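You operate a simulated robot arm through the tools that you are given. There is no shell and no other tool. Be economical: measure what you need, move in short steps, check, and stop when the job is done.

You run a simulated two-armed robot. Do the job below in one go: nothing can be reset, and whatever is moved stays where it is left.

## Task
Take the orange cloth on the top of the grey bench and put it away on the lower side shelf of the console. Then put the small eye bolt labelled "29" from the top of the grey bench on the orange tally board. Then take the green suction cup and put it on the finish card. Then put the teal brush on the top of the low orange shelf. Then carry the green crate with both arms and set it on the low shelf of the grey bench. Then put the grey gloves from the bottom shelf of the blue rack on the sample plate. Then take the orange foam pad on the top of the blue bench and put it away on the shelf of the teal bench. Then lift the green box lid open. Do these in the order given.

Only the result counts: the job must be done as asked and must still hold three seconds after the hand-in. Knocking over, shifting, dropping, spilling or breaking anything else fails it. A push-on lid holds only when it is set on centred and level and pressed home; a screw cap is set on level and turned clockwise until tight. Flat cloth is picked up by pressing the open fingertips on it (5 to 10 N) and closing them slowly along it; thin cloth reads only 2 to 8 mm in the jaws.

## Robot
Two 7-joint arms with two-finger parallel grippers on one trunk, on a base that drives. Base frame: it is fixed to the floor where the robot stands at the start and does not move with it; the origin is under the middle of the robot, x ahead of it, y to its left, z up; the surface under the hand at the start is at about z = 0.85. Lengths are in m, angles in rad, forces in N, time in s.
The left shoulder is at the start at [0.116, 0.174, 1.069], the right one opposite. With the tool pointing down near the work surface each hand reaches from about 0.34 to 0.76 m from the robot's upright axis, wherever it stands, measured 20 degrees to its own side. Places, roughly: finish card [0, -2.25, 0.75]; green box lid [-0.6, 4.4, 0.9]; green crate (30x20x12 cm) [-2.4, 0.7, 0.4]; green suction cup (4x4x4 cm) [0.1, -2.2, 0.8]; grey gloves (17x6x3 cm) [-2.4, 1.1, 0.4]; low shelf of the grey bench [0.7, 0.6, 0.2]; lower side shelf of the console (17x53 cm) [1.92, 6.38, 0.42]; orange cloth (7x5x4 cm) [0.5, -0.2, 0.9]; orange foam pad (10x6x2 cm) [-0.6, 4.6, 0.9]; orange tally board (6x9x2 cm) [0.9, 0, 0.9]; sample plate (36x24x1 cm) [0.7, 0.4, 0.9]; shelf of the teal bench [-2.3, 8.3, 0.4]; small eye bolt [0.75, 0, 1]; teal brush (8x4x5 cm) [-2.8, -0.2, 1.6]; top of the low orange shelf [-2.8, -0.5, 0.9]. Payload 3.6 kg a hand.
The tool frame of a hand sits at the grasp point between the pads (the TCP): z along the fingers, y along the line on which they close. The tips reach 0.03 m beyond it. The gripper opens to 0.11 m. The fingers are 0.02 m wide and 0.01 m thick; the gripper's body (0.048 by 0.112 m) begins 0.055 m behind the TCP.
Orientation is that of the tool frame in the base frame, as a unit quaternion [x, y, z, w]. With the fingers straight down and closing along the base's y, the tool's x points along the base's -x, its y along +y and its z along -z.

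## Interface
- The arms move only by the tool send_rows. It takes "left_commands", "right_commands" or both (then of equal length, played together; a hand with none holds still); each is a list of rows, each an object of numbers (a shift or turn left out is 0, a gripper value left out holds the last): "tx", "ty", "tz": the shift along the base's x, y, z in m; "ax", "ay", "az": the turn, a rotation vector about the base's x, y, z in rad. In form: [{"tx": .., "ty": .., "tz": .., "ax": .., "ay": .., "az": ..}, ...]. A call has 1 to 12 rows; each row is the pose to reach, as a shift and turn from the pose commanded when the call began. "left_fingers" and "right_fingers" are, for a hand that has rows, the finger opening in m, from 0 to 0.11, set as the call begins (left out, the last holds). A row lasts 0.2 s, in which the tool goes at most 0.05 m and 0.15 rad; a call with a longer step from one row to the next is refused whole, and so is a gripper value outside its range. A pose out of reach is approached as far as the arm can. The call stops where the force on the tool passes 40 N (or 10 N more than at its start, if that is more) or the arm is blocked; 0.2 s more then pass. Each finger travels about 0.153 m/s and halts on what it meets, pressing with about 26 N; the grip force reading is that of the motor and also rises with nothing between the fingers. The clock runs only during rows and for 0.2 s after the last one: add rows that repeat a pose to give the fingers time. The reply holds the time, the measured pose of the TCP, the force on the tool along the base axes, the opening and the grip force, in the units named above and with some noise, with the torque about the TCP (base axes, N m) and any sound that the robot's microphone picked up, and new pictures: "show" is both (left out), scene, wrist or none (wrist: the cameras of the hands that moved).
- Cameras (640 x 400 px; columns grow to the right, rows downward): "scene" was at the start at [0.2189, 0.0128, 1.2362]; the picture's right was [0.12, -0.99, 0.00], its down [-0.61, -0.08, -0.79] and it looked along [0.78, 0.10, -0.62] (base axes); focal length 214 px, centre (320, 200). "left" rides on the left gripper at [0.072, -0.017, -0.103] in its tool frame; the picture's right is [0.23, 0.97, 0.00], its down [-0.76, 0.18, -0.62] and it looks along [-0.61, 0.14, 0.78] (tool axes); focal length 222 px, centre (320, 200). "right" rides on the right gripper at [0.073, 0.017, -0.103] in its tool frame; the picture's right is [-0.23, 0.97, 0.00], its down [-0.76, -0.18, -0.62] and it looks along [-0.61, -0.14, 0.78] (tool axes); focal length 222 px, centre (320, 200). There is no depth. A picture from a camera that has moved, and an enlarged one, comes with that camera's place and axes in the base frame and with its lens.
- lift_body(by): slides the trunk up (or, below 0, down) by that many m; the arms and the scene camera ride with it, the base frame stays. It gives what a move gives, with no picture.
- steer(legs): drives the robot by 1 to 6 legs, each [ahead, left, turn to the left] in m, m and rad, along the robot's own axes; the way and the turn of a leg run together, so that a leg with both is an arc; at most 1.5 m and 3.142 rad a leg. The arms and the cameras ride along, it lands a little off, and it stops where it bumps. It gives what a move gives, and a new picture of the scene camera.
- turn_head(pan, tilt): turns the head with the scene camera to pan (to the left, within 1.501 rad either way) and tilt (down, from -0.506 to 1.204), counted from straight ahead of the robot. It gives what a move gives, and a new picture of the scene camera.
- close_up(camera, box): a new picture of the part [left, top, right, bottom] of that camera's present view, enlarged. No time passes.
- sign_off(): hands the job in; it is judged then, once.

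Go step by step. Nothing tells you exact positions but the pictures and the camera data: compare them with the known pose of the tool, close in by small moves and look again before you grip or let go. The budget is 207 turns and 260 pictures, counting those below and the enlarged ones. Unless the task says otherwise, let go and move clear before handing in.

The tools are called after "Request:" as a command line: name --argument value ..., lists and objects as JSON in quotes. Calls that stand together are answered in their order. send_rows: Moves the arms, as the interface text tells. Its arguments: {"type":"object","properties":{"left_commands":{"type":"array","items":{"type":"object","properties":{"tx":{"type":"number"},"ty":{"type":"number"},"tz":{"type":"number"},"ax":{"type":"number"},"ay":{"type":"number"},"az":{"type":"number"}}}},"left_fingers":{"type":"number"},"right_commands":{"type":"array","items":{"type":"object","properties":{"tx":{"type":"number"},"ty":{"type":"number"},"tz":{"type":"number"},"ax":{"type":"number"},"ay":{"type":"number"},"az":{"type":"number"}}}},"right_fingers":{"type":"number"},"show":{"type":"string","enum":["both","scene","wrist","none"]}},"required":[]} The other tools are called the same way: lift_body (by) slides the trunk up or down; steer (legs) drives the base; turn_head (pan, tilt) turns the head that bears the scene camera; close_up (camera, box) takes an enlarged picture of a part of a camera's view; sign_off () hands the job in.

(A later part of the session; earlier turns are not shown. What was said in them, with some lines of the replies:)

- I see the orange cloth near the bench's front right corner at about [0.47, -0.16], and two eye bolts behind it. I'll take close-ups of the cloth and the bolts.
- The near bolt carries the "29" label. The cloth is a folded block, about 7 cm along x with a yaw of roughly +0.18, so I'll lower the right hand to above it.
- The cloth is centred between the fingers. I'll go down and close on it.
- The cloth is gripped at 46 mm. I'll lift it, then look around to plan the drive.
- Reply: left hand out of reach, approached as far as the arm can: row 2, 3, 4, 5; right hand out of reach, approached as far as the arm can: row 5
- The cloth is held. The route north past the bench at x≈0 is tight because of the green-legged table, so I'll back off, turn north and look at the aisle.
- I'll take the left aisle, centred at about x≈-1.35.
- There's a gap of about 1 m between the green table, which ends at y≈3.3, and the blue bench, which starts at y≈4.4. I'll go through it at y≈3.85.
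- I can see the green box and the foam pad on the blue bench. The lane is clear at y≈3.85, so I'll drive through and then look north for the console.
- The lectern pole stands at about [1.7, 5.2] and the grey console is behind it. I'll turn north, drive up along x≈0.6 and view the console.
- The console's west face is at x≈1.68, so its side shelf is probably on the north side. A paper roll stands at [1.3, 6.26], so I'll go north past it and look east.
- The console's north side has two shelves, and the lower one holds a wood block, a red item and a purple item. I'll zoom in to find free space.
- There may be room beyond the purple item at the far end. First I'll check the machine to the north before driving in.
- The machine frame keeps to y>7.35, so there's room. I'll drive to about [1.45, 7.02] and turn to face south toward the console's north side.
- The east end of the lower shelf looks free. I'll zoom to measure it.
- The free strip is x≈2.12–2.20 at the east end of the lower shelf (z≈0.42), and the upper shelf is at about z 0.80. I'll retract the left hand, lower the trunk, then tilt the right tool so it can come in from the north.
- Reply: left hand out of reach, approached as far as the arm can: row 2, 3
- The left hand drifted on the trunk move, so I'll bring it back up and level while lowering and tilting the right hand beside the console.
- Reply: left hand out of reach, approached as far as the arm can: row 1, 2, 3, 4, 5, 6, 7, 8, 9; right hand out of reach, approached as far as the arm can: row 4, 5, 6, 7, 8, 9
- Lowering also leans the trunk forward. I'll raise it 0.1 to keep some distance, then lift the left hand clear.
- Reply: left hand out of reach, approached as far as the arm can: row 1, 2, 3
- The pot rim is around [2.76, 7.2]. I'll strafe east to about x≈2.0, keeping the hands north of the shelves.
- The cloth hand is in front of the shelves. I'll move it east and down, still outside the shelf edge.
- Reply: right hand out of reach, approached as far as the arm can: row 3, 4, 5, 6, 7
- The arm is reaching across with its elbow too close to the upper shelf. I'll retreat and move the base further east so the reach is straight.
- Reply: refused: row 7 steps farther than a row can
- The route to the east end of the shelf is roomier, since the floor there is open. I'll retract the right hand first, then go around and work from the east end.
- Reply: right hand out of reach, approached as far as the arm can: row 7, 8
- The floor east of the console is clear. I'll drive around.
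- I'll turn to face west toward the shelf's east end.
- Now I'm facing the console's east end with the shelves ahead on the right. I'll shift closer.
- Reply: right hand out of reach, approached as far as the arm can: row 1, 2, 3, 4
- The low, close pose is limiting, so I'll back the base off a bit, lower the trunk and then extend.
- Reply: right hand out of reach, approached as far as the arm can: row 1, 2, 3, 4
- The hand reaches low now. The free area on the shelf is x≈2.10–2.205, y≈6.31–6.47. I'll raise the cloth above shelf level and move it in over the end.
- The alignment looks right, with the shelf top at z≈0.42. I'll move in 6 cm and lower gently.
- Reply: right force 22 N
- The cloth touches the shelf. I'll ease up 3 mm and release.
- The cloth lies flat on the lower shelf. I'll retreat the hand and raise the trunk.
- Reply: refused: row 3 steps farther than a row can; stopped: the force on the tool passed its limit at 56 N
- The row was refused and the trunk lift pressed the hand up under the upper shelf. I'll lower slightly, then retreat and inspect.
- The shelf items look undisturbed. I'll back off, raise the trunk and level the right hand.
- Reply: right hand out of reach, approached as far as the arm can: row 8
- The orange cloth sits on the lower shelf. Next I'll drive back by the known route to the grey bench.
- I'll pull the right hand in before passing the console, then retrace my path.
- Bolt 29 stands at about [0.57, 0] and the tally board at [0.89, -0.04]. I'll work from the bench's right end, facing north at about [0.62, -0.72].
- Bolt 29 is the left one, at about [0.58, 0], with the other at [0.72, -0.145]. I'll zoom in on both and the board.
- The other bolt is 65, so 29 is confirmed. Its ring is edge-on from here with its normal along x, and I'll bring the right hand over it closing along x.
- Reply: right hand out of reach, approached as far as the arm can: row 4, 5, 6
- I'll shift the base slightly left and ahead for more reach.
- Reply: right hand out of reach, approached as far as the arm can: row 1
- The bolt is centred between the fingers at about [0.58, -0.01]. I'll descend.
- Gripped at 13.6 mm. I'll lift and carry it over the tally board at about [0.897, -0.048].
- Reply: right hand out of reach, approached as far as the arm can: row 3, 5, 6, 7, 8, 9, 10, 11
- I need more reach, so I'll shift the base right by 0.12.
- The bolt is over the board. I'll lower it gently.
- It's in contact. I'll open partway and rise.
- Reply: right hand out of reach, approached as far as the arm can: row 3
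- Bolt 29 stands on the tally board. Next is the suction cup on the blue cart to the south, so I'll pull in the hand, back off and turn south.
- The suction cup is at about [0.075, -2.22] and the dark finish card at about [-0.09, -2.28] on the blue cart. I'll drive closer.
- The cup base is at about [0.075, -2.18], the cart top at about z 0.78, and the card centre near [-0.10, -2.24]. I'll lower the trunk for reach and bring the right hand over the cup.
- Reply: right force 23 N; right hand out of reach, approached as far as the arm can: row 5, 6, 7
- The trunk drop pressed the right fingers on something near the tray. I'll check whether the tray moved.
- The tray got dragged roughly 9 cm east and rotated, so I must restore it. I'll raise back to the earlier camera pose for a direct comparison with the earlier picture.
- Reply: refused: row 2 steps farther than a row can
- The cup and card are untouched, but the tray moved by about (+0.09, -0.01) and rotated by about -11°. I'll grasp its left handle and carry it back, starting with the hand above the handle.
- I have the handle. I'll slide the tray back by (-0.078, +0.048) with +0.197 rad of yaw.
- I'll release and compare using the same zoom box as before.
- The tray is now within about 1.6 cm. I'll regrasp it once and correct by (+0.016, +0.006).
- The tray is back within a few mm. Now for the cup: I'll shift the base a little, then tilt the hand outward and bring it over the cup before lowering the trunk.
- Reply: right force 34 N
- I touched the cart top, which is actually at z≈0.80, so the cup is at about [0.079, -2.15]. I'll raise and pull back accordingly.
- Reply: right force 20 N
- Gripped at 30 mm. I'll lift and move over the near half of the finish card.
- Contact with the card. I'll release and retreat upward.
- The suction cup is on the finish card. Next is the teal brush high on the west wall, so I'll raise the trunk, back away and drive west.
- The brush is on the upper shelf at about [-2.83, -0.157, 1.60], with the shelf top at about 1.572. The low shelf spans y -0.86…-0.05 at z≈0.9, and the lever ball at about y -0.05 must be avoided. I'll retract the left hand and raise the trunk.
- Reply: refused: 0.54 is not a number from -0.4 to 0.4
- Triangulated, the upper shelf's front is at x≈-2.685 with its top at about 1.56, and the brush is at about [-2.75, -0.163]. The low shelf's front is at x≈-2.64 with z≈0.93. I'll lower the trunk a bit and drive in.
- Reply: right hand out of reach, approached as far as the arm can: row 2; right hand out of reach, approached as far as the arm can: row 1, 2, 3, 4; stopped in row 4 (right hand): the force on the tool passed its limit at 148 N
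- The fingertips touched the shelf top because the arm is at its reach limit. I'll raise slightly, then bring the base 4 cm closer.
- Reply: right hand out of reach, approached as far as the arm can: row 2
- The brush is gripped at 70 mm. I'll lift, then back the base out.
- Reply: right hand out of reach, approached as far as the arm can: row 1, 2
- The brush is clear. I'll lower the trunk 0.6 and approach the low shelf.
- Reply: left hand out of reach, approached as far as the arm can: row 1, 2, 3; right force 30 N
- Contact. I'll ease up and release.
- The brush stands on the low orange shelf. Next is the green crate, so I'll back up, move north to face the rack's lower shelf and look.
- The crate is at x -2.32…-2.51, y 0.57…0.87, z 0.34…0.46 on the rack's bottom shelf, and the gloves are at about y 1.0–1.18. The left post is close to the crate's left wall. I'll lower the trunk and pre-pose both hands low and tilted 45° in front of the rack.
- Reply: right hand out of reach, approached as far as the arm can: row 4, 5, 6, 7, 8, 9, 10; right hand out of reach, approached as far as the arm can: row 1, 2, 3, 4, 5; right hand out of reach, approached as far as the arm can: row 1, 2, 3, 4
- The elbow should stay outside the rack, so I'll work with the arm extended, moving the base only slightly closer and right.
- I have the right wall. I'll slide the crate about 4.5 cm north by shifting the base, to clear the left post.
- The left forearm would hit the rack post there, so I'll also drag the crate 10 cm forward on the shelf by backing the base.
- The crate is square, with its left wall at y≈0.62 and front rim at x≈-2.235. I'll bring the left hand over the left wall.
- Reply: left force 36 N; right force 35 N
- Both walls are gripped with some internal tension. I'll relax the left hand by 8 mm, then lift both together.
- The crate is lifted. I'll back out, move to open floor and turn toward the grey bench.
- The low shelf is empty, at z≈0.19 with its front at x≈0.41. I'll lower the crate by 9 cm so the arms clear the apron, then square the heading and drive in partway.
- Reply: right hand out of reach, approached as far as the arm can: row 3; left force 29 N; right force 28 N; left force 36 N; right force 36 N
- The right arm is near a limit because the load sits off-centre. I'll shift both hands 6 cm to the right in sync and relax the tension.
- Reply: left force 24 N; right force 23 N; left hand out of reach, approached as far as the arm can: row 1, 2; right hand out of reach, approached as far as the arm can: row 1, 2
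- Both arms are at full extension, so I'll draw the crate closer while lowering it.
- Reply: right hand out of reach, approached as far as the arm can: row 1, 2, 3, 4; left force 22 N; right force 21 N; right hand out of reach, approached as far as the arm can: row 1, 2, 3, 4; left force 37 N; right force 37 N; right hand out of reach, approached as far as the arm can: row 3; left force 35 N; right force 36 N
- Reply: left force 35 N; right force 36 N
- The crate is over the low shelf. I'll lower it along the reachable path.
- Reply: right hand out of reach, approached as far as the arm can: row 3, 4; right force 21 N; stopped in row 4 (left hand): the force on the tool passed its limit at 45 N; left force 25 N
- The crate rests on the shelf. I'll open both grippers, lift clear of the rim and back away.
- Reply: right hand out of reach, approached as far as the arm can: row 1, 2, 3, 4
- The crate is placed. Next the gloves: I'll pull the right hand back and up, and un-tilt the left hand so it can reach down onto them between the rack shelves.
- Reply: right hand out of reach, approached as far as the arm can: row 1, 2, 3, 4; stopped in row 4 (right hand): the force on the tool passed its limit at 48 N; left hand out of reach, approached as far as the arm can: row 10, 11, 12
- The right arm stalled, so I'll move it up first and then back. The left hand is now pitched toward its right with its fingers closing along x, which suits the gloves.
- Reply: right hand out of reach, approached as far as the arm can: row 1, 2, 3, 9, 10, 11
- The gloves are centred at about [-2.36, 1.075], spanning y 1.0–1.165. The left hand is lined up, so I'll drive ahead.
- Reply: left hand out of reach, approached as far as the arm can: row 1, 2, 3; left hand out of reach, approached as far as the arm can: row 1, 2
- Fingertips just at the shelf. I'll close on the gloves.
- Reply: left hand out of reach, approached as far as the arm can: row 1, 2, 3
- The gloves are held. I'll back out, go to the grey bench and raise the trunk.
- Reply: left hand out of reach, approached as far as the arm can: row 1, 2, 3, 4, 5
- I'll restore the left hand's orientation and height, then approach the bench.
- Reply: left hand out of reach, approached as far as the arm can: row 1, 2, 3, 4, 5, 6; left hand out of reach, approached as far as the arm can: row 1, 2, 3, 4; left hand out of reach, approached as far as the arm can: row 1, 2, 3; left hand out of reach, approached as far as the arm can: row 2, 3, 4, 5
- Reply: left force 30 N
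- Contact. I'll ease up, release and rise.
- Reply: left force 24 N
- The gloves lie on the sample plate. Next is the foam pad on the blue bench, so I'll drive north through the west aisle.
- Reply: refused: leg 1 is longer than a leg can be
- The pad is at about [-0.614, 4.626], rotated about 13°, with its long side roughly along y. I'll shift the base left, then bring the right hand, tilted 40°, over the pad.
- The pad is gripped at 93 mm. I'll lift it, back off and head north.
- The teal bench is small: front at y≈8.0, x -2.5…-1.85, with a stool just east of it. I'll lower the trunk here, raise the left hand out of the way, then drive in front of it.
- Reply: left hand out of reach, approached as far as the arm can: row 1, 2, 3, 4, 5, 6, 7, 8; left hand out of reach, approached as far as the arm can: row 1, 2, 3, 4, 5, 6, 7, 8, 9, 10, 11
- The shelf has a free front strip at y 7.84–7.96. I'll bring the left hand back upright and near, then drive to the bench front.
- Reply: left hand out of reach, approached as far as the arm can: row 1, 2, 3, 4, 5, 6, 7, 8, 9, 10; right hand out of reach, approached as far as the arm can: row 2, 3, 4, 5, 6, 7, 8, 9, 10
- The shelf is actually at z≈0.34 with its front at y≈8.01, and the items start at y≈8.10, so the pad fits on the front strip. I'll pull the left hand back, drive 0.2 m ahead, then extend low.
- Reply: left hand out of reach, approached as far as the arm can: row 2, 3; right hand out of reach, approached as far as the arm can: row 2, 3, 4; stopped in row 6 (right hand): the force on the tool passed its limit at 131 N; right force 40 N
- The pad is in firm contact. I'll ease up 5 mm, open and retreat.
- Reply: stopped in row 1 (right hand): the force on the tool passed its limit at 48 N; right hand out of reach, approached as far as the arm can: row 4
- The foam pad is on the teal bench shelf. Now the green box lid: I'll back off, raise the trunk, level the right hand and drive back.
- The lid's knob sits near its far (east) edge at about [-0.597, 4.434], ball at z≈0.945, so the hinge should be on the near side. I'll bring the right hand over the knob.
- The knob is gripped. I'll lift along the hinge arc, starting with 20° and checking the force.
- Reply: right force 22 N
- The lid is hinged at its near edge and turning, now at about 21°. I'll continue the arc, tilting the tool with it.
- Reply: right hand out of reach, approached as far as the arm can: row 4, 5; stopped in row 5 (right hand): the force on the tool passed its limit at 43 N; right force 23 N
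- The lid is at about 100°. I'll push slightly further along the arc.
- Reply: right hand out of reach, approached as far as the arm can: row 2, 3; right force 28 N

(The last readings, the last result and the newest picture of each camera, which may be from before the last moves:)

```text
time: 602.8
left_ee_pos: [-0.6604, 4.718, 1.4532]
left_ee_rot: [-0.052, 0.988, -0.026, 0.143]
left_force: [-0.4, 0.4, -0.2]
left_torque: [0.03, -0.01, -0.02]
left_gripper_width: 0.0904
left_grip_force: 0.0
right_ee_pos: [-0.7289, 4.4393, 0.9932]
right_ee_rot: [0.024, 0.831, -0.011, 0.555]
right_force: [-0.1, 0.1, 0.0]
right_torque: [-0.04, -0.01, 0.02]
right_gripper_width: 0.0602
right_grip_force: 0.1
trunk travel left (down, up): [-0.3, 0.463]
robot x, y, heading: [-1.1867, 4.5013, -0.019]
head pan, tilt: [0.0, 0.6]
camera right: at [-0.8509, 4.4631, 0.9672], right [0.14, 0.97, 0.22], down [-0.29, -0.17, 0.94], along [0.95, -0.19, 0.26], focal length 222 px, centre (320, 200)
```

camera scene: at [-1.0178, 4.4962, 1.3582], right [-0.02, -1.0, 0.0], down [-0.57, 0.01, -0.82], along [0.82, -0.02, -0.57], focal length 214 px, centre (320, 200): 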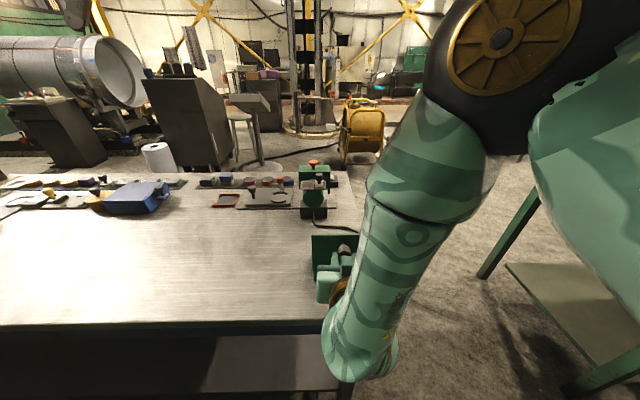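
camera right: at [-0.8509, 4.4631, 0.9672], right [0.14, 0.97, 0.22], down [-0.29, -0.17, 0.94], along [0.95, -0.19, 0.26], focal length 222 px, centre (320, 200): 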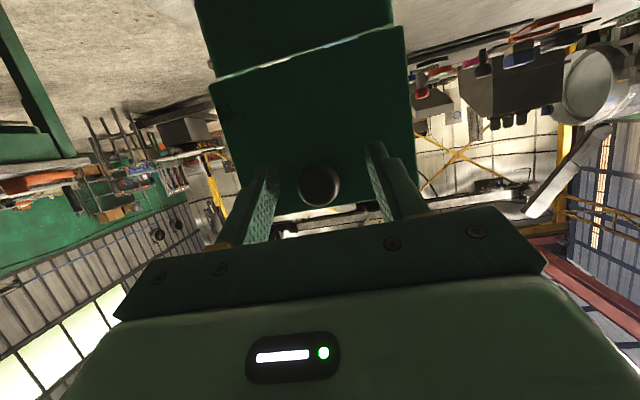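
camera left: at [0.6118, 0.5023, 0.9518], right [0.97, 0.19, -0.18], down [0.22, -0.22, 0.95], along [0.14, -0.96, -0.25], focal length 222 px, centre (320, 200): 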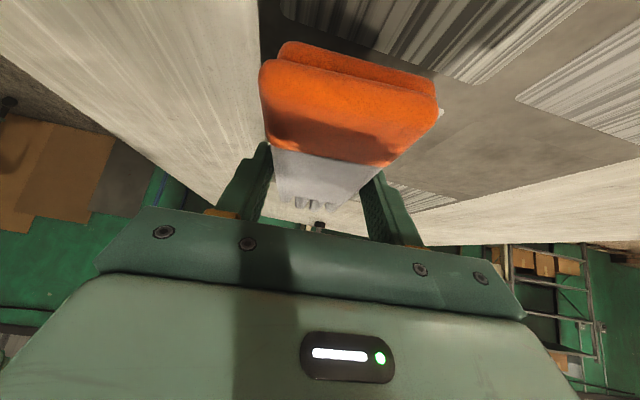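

The lid stays open after release. I'll back away and check.

Request:
steer --legs '[[-0.25, 0, 0]]'

Request:
send_rows --right_commands '[{"tz": 0.03, "ty": -0.03}, {"tz": 0.06, "ty": -0.06}, {"tz": 0.09, "ty": -0.09}, {"tz": 0.12, "ty": -0.12}]' --show "scene"

Request:
close_up --camera "scene" --box '[260, 130, 420, 270]'

```text
time: 604.6
left_ee_pos: [-0.9107, 4.725, 1.454]
left_ee_rot: [-0.054, 0.988, -0.026, 0.143]
left_force: [-0.3, -0.2, -0.1]
left_torque: [0.02, -0.01, -0.01]
left_gripper_width: 0.09
left_grip_force: 0.1
right_ee_pos: [-0.9807, 4.4432, 0.9945]
right_ee_rot: [0.025, 0.83, -0.011, 0.557]
right_force: [-0.5, -0.6, 0.8]
right_torque: [0.03, -0.03, 0.01]
right_gripper_width: 0.0599
right_grip_force: 0.0
trunk travel left (down, up): [-0.3, 0.463]
robot x, y, heading: [-1.4387, 4.5026, -0.019]
head pan, tilt: [0.0, 0.6]
camera scene: at [-1.2719, 4.502, 1.359], right [-0.02, -1.0, 0.0], down [-0.56, 0.01, -0.83], along [0.83, -0.02, -0.56], focal length 214 px, centre (320, 200)
```

scene: 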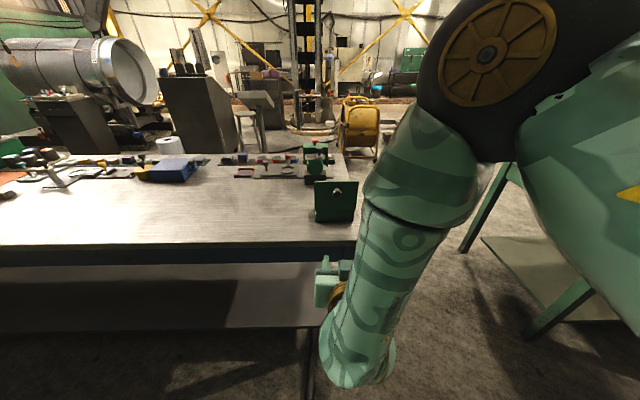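

```text
time: 605.6
left_ee_pos: [-0.9091, 4.7201, 1.4552]
left_ee_rot: [-0.052, 0.988, -0.025, 0.144]
left_force: [-0.3, -0.5, 0.2]
left_torque: [0.05, 0.03, 0.0]
left_gripper_width: 0.09
left_grip_force: 0.0
right_ee_pos: [-0.9708, 4.338, 1.1338]
right_ee_rot: [0.026, 0.832, -0.012, 0.553]
right_force: [0.3, -0.2, 0.3]
right_torque: [0.06, 0.01, 0.01]
right_gripper_width: 0.0601
right_grip_force: 0.2
right hand out of reach, approached as far as the arm can: row 1, 2, 3, 4
trunk travel left (down, up): [-0.3, 0.463]
robot x, y, heading: [-1.4382, 4.5031, -0.021]
head pan, tilt: [0.0, 0.6]
camera scene: at [-1.2709, 4.4989, 1.3588], right [-0.02, -1.0, 0.0], down [-0.57, 0.01, -0.82], along [0.82, -0.02, -0.57], focal length 214 px, centre (320, 200)
```

scene: 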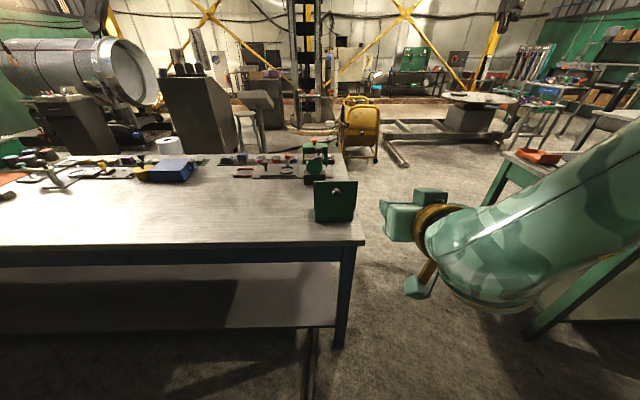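

```text
2.86 times, centred on (340, 200) of scene
camera zoom: at [-1.2709, 4.4989, 1.3588], right [-0.02, -1.0, 0.0], down [-0.57, 0.01, -0.82], along [0.82, -0.02, -0.57], focal length 613 px, centre (263, 200)
```

zoom: 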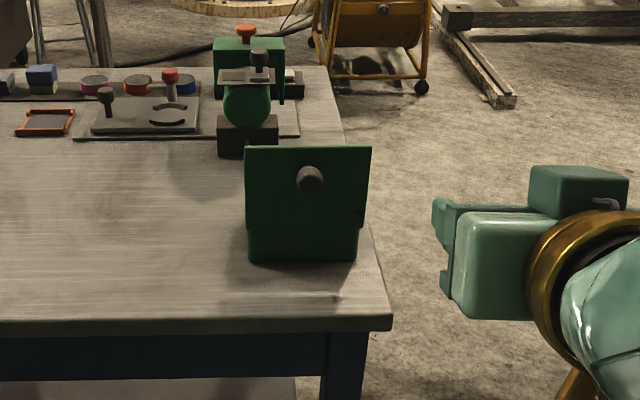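

The lid stands open on its own, all other steps are done and both hands are clear. I'll hand in.

Request:
sign_off

```text
The job is handed in.
```

I did all eight steps in the order given and handed the job in, with every object released and both hands clear. The verdict wasn't shown to me.

- **Cart tray moved:** while reaching for the suction cup I dragged the metal tray on the blue cart about 9 cm. I put it back to within about half a centimetre of where it was, judging from the pictures.
- **Bumps on the furniture:** the hand also hit the console's upper side shelf, the upper orange shelf and the teal bench shelf. I saw nothing out of place there afterwards.
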